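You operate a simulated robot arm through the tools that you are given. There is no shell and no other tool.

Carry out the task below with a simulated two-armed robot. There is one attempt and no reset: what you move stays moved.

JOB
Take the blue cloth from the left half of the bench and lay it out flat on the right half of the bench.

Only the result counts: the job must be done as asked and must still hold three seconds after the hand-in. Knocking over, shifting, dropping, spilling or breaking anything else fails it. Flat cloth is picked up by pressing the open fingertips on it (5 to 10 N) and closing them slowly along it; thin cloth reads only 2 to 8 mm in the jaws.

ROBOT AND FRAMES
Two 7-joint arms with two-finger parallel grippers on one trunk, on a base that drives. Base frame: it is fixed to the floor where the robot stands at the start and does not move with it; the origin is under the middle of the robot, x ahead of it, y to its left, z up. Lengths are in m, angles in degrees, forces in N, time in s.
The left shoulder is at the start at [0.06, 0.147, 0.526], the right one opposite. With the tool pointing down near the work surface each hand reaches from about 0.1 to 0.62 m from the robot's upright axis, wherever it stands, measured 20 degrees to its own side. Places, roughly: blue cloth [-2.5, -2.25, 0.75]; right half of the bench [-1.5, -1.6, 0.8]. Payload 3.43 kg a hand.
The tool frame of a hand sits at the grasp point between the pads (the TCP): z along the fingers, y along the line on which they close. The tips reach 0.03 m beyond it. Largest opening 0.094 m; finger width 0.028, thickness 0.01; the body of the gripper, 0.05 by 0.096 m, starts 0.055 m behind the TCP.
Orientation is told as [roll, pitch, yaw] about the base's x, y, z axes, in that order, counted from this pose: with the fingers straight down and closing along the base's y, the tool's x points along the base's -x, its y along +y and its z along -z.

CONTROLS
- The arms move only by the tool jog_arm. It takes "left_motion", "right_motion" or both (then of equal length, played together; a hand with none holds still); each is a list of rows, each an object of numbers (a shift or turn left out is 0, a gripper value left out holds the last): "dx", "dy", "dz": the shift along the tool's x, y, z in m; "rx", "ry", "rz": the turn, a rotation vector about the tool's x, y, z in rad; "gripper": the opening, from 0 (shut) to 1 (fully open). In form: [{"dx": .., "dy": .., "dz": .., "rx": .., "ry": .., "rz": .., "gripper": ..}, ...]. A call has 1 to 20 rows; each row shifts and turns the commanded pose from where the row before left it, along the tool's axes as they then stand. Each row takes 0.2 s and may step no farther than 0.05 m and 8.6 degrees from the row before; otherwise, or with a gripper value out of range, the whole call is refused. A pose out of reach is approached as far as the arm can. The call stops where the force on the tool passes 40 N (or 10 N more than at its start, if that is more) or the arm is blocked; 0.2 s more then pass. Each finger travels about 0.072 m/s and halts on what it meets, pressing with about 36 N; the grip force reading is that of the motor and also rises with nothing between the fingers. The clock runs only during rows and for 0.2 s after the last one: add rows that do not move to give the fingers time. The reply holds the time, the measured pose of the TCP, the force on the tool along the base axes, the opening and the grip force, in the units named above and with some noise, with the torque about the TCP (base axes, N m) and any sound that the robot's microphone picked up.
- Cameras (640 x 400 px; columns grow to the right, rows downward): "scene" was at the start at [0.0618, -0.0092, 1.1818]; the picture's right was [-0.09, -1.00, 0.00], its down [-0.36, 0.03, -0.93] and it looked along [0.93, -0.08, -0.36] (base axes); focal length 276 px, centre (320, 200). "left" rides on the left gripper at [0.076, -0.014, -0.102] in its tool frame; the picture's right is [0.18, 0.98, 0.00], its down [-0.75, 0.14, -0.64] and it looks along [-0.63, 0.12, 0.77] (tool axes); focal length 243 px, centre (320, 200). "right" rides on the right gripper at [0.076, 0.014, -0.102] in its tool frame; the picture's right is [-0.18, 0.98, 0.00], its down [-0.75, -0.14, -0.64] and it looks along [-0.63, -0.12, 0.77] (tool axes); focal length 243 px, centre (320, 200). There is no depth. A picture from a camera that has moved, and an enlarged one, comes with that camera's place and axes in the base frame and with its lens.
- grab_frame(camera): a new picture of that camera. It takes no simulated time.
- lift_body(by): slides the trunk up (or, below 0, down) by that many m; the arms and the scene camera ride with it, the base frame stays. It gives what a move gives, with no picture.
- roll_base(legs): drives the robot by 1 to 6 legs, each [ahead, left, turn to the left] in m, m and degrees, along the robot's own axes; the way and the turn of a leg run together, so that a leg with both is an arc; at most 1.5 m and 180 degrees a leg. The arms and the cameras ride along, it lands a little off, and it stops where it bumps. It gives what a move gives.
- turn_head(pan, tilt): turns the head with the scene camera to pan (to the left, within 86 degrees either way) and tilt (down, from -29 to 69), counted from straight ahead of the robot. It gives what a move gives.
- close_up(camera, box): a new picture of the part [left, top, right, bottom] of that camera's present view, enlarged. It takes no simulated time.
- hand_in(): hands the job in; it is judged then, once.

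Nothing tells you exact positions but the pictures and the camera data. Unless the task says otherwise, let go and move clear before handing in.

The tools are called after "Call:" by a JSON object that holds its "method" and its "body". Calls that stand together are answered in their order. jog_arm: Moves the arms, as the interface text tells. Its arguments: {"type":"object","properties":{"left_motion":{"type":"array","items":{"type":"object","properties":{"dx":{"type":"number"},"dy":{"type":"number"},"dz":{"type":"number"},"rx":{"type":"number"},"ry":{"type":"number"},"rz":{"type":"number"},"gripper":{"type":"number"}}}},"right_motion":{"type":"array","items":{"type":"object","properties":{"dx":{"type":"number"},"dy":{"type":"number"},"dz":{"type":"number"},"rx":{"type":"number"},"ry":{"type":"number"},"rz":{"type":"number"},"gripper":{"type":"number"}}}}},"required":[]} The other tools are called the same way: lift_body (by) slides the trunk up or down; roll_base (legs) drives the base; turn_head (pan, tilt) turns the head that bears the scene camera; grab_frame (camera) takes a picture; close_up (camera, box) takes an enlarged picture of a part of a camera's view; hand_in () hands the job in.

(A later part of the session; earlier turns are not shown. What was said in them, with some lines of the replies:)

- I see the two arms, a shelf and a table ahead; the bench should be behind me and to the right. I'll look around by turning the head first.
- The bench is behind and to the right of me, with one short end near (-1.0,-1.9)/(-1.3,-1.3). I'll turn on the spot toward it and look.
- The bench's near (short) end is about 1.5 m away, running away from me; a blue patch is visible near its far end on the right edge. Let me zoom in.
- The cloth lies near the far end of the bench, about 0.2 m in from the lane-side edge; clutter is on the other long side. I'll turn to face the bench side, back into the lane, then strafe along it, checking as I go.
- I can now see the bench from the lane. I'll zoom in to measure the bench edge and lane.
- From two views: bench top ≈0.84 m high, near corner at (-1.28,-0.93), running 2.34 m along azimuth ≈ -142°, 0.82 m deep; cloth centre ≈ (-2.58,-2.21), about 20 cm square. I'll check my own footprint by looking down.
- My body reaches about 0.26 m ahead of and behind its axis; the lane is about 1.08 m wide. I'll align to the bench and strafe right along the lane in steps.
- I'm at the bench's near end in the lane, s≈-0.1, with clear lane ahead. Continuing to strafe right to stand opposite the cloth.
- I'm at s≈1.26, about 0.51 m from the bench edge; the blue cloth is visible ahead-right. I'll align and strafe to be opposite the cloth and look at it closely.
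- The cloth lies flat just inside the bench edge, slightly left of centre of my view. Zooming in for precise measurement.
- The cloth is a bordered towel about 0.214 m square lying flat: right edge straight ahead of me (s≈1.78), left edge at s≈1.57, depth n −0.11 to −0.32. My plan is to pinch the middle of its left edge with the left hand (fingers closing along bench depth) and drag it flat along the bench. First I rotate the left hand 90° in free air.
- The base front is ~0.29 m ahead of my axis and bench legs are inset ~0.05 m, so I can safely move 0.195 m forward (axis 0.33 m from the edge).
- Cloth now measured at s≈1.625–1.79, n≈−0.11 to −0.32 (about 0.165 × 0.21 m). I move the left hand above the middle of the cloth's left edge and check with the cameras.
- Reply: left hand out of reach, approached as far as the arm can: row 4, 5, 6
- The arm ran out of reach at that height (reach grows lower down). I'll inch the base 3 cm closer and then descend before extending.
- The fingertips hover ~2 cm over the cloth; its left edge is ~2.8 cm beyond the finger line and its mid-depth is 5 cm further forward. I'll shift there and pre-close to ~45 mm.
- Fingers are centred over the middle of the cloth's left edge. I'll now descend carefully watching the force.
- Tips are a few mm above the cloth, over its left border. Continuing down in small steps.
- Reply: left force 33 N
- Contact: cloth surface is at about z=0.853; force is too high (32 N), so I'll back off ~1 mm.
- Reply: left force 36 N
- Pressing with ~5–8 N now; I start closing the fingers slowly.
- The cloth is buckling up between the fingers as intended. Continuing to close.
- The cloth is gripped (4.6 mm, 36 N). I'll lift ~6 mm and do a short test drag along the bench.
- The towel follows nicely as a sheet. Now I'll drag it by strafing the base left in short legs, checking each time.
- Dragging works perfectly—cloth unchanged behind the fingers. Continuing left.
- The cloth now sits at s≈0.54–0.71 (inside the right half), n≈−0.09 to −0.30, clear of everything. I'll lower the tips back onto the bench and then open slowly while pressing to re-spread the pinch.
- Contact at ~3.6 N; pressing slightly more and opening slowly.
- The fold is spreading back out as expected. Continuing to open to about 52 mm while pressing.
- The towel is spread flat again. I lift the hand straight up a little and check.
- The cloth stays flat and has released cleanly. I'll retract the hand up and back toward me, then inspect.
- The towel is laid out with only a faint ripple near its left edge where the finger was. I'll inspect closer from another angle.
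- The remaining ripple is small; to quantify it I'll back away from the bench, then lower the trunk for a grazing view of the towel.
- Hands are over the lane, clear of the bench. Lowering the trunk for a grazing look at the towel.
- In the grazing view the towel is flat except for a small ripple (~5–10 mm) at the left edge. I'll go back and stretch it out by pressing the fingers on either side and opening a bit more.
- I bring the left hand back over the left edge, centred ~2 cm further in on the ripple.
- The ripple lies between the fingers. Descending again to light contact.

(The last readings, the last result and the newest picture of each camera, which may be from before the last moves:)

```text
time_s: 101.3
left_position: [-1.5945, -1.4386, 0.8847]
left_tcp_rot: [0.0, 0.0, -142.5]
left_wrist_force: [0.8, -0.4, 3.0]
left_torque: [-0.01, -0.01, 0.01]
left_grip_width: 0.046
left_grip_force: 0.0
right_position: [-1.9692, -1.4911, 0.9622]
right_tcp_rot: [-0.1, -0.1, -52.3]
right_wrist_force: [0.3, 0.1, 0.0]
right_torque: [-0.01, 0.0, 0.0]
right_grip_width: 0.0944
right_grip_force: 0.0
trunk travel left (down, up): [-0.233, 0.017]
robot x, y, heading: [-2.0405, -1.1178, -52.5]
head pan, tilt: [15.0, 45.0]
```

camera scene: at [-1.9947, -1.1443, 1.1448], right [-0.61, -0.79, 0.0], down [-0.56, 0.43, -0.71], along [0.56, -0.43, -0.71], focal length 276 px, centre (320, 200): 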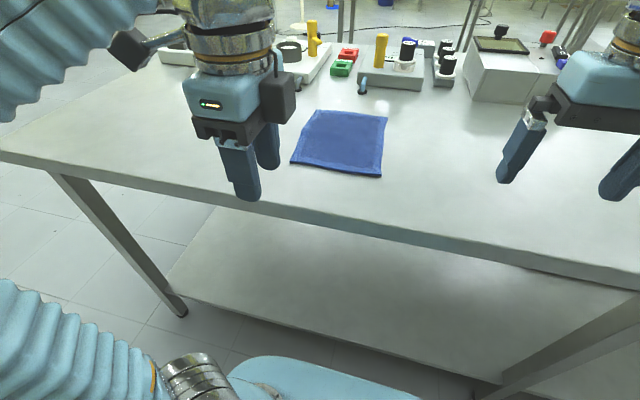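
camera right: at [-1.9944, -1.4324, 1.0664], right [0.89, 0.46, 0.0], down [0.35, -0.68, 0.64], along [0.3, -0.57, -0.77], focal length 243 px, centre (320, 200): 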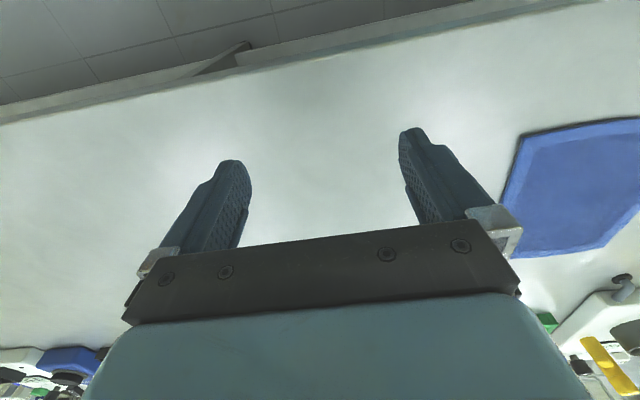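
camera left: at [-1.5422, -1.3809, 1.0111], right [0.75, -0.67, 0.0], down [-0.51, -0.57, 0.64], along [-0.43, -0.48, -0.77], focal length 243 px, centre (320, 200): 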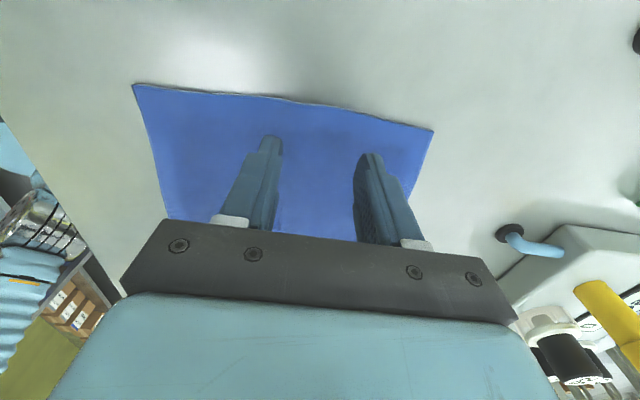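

Call:
{"method": "jog_arm", "body": {"left_motion": [{"dz": 0.0006}, {"gripper": 0.51}, {"gripper": 0.53}, {"gripper": 0.55}, {"gripper": 0.57}, {"gripper": 0.59}, {"gripper": 0.61}, {"gripper": 0.61}]}}

Call:
{"method": "close_up", "body": {"camera": "left", "box": [120, 70, 450, 240]}}

Call:
{"method": "close_up", "body": {"camera": "scene", "box": [270, 80, 400, 190]}}

```text
time_s: 103.1
left_position: [-1.5955, -1.4385, 0.8832]
left_tcp_rot: [0.0, 0.0, -142.5]
left_wrist_force: [-0.6, 0.6, 4.7]
left_torque: [-0.01, 0.04, -0.01]
left_grip_width: 0.0541
left_grip_force: 0.1
right_position: [-1.9691, -1.4927, 0.962]
right_tcp_rot: [0.0, -0.2, -52.4]
right_wrist_force: [-0.1, -0.7, 0.4]
right_torque: [0.02, -0.02, 0.02]
right_grip_width: 0.0941
right_grip_force: 0.0
trunk travel left (down, up): [-0.233, 0.017]
robot x, y, heading: [-2.0416, -1.116, -52.5]
head pan, tilt: [15.0, 45.0]
```

```text
1.94 times, centred on (285, 155) of left
camera zoom: at [-1.5428, -1.3801, 0.9861], right [0.75, -0.67, 0.0], down [-0.51, -0.57, 0.64], along [-0.43, -0.48, -0.77], focal length 470 px, centre (388, 287)
```

zoom: 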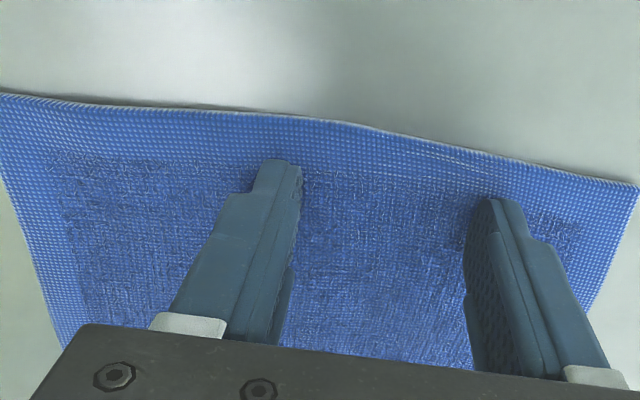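

```text
3.64 times, centred on (335, 135) of scene
camera zoom: at [-1.995, -1.1441, 1.1447], right [-0.61, -0.79, 0.0], down [-0.56, 0.43, -0.71], along [0.56, -0.43, -0.71], focal length 1004 px, centre (266, 436)
```

zoom: 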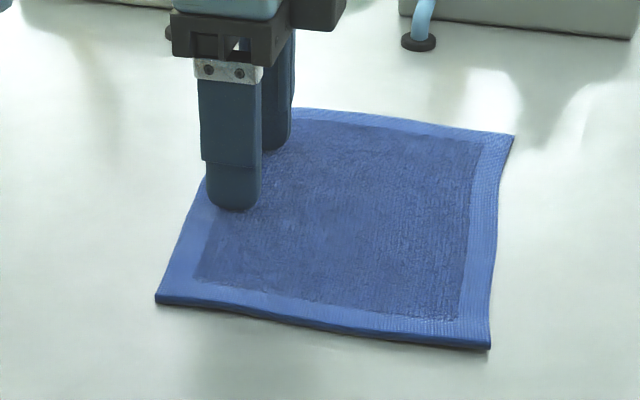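

The edge looks smoother. I'll press slightly more and open another ~8 mm.

Call:
{"method": "jog_arm", "body": {"left_motion": [{"dz": 0.0003}, {"gripper": 0.63}, {"gripper": 0.65}, {"gripper": 0.67}, {"gripper": 0.69}, {"gripper": 0.7}, {"gripper": 0.7}]}}

Call:
{"method": "close_up", "body": {"camera": "left", "box": [100, 70, 480, 240]}}

Call:
{"method": "close_up", "body": {"camera": "scene", "box": [270, 80, 400, 190]}}

```text
time_s: 104.7
left_position: [-1.5948, -1.4374, 0.8841]
left_tcp_rot: [0.1, 0.0, -142.4]
left_wrist_force: [0.0, 0.0, 6.7]
left_torque: [0.0, -0.04, 0.01]
left_grip_width: 0.0619
left_grip_force: 0.0
right_position: [-1.9685, -1.4916, 0.9636]
right_tcp_rot: [0.0, -0.1, -52.3]
right_wrist_force: [-0.5, 0.1, 0.4]
right_torque: [-0.02, 0.02, -0.01]
right_grip_width: 0.0939
right_grip_force: 0.1
trunk travel left (down, up): [-0.233, 0.017]
robot x, y, heading: [-2.037, -1.1165, -52.3]
head pan, tilt: [15.0, 45.0]
```

```text
1.68 times, centred on (290, 155) of left
camera zoom: at [-1.5429, -1.3799, 0.986], right [0.75, -0.67, 0.0], down [-0.51, -0.57, 0.64], along [-0.43, -0.48, -0.77], focal length 409 px, centre (370, 276)
```

zoom: 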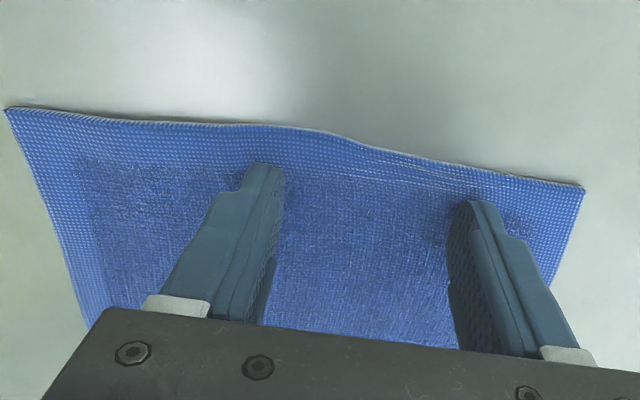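

```text
3.64 times, centred on (335, 135) of scene
camera zoom: at [-1.995, -1.1441, 1.1448], right [-0.61, -0.79, 0.0], down [-0.56, 0.43, -0.71], along [0.56, -0.43, -0.71], focal length 1004 px, centre (266, 436)
```

zoom: 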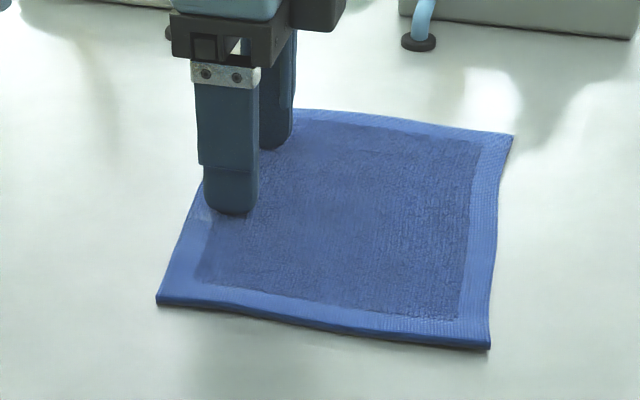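

Call:
{"method": "jog_arm", "body": {"left_motion": [{"dz": -0.003}, {"dz": -0.006}, {"dz": -0.01}, {"dz": -0.006}, {"dz": 0}]}}

Call:
{"method": "close_up", "body": {"camera": "left", "box": [100, 60, 480, 240]}}

Call:
{"method": "close_up", "body": {"camera": "scene", "box": [270, 80, 400, 190]}}

```text
time_s: 105.9
left_position: [-1.5935, -1.4381, 0.9079]
left_tcp_rot: [-0.1, 0.0, -142.3]
left_wrist_force: [0.2, -0.6, 0.7]
left_torque: [0.01, 0.02, -0.02]
left_grip_width: 0.0657
left_grip_force: 0.0
right_position: [-1.9687, -1.4914, 0.9644]
right_tcp_rot: [0.0, 0.0, -52.4]
right_wrist_force: [-0.3, 0.7, -0.3]
right_torque: [0.0, -0.02, 0.01]
right_grip_width: 0.0938
right_grip_force: 0.0
trunk travel left (down, up): [-0.233, 0.017]
robot x, y, heading: [-2.0414, -1.1171, -52.4]
head pan, tilt: [15.0, 45.0]
```

```text
1.68 times, centred on (290, 150) of left
camera zoom: at [-1.542, -1.381, 1.0105], right [0.75, -0.67, 0.0], down [-0.51, -0.57, 0.64], along [-0.43, -0.48, -0.77], focal length 409 px, centre (370, 284)
```

zoom: 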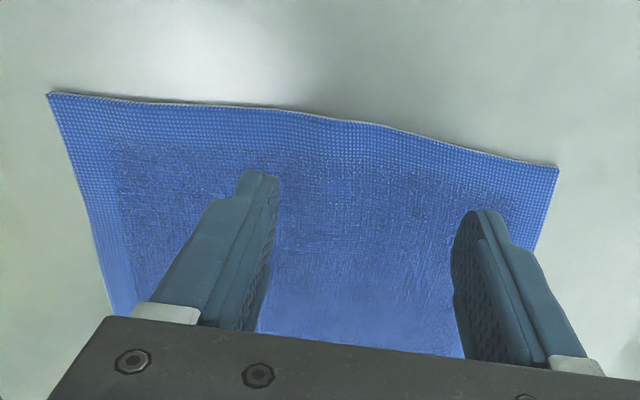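

```text
3.64 times, centred on (335, 135) of scene
camera zoom: at [-1.9947, -1.1443, 1.1447], right [-0.61, -0.79, 0.0], down [-0.56, 0.43, -0.71], along [0.56, -0.43, -0.71], focal length 1004 px, centre (266, 436)
```

zoom: 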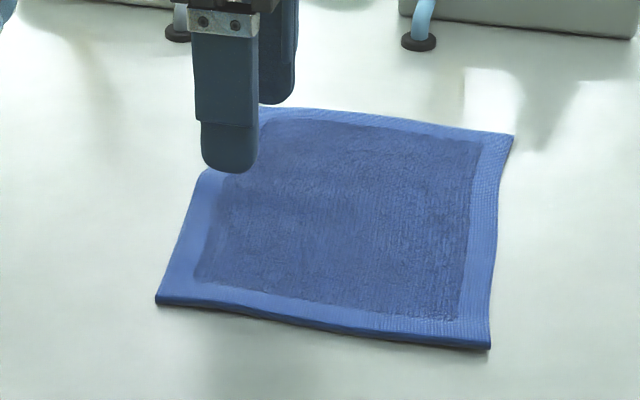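

Lifting clear and retracting along the earlier path to inspect.

Call:
{"method": "jog_arm", "body": {"left_motion": [{"dz": -0.013, "dy": -0.02}, {"dz": -0.013, "dy": -0.03}, {"dz": -0.013, "dy": -0.04}, {"dz": -0.01, "dy": -0.04}, {"dy": -0.04}, {"dy": -0.04}, {"dy": -0.04}, {"dy": 0}]}}

Call:
{"method": "close_up", "body": {"camera": "scene", "box": [280, 100, 400, 190]}}

Call:
{"method": "grab_frame", "body": {"camera": "scene"}}

```text
time_s: 107.7
left_position: [-1.7477, -1.2406, 0.9583]
left_tcp_rot: [0.0, 0.0, -142.5]
left_wrist_force: [-0.1, 0.4, 0.2]
left_torque: [0.0, 0.01, -0.01]
left_grip_width: 0.066
left_grip_force: 0.1
right_position: [-1.9693, -1.4915, 0.9632]
right_tcp_rot: [-0.1, -0.2, -52.4]
right_wrist_force: [-0.6, 0.5, -0.3]
right_torque: [-0.05, 0.01, -0.01]
right_grip_width: 0.0939
right_grip_force: 0.0
trunk travel left (down, up): [-0.233, 0.017]
robot x, y, heading: [-2.0368, -1.1206, -52.4]
head pan, tilt: [15.0, 45.0]
```

```text
4.44 times, centred on (340, 145) of scene
camera zoom: at [-1.9948, -1.1441, 1.1447], right [-0.61, -0.79, 0.0], down [-0.56, 0.43, -0.71], along [0.56, -0.43, -0.71], focal length 1228 px, centre (231, 444)
```

zoom: 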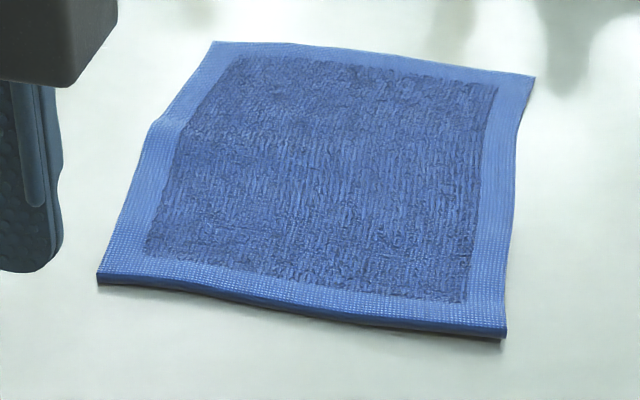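

```text
taken
camera scene: at [-1.9948, -1.1441, 1.1447], right [-0.61, -0.79, 0.0], down [-0.56, 0.43, -0.71], along [0.56, -0.43, -0.71], focal length 276 px, centre (320, 200)
```

scene: 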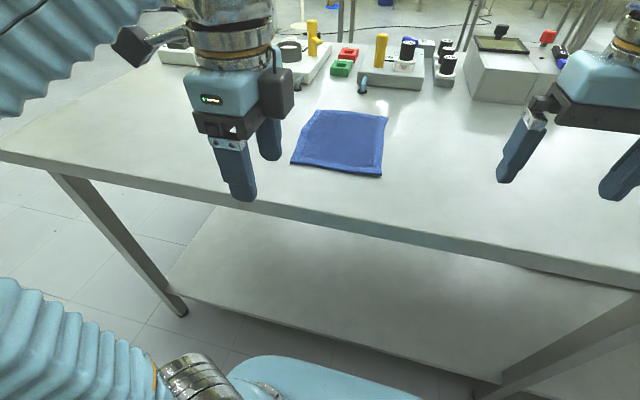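

The ripple is now smoothed out. I'll back away from the bench for clearance and take a last grazing look.

Call:
{"method": "roll_base", "body": {"legs": [[-0.25, 0, 0]]}}

Call:
{"method": "lift_body", "body": {"by": -0.2}}

Call:
{"method": "turn_head", "body": {"pan": 15, "tilt": 12}}

Call:
{"method": "close_up", "body": {"camera": "scene", "box": [315, 170, 411, 230]}}

Call:
{"method": "grab_frame", "body": {"camera": "scene"}}

```text
time_s: 109.5
left_position: [-1.9014, -1.0423, 0.9582]
left_tcp_rot: [0.1, 0.0, -142.6]
left_wrist_force: [0.2, -0.4, 0.0]
left_torque: [0.01, 0.01, 0.04]
left_grip_width: 0.0659
left_grip_force: 0.1
right_position: [-2.1247, -1.2933, 0.9627]
right_tcp_rot: [0.1, 0.1, -52.7]
right_wrist_force: [0.4, -0.4, -0.3]
right_torque: [-0.01, 0.03, 0.0]
right_grip_width: 0.0941
right_grip_force: 0.1
trunk travel left (down, up): [-0.233, 0.017]
robot x, y, heading: [-2.1921, -0.9187, -52.7]
head pan, tilt: [15.0, 45.0]
```

```text
time_s: 111.7
left_position: [-1.9008, -1.0425, 0.7582]
left_tcp_rot: [0.0, -0.1, -142.7]
left_wrist_force: [0.9, 0.4, -0.2]
left_torque: [-0.01, -0.01, -0.02]
left_grip_width: 0.0659
left_grip_force: 0.0
right_position: [-2.124, -1.2917, 0.7618]
right_tcp_rot: [0.1, 0.0, -52.7]
right_wrist_force: [0.1, 0.3, -0.3]
right_torque: [0.05, -0.01, 0.01]
right_grip_width: 0.0939
right_grip_force: 0.1
trunk travel left (down, up): [-0.033, 0.217]
robot x, y, heading: [-2.1902, -0.9196, -52.6]
head pan, tilt: [15.0, 45.0]
```

```text
time_s: 112.6
left_position: [-1.9005, -1.0424, 0.757]
left_tcp_rot: [0.0, 0.0, -142.7]
left_wrist_force: [-0.6, 0.5, -0.2]
left_torque: [0.01, -0.02, -0.02]
left_grip_width: 0.0657
left_grip_force: 0.1
right_position: [-2.1246, -1.2925, 0.763]
right_tcp_rot: [0.0, -0.1, -52.7]
right_wrist_force: [0.6, -0.6, -0.1]
right_torque: [-0.03, 0.06, 0.0]
right_grip_width: 0.0939
right_grip_force: 0.2
trunk travel left (down, up): [-0.033, 0.217]
robot x, y, heading: [-2.1897, -0.9216, -52.7]
head pan, tilt: [15.0, 12.0]
```

```text
6.67 times, centred on (363, 200) of scene
camera zoom: at [-2.1385, -0.9519, 0.9963], right [-0.61, -0.79, 0.0], down [-0.17, 0.13, -0.98], along [0.77, -0.6, -0.21], focal length 1842 px, centre (33, 200)
```

zoom: 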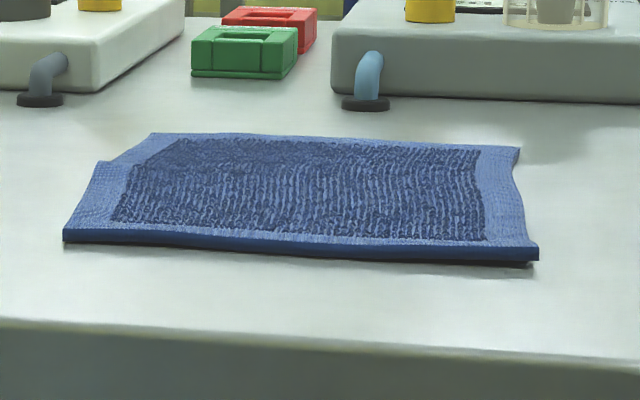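

```text
taken
camera scene: at [-2.1385, -0.9519, 0.9963], right [-0.61, -0.79, 0.0], down [-0.17, 0.13, -0.98], along [0.77, -0.6, -0.21], focal length 276 px, centre (320, 200)
```

scene: 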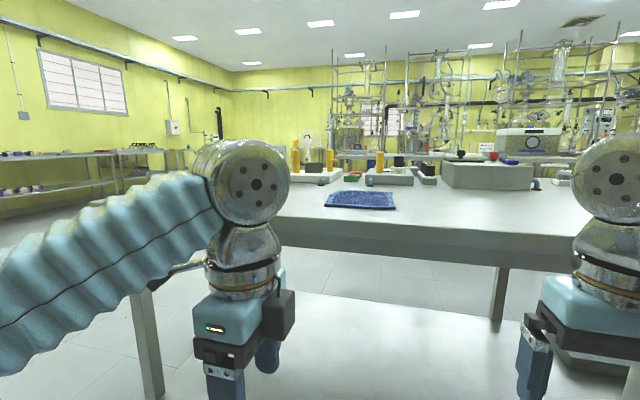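

The blue towel lies flat on the right half of the bench, with only a few millimetres of natural waviness. Nothing else was touched, and both hands are clear over the lane, so I'm handing in.

Call:
{"method": "hand_in", "body": {}}

```text
The job is handed in.
```

The blue towel is now lying flat on the right half of the bench, about 0.6 m in from that end and well clear of the trays behind it.

I pinched the middle of its left edge with the left hand and dragged it along the bench top. I then let go while pressing the fingers apart, so the pinch fold spread back out. A small ripple was left at that edge, so I went back and stretched it. In the last grazing view only a few millimetres of waviness remained.

I saw nothing else on the bench touched or moved. Both hands were back over the lane, clear of the bench, when I handed in. I handed in without waiting to watch the three-second hold.
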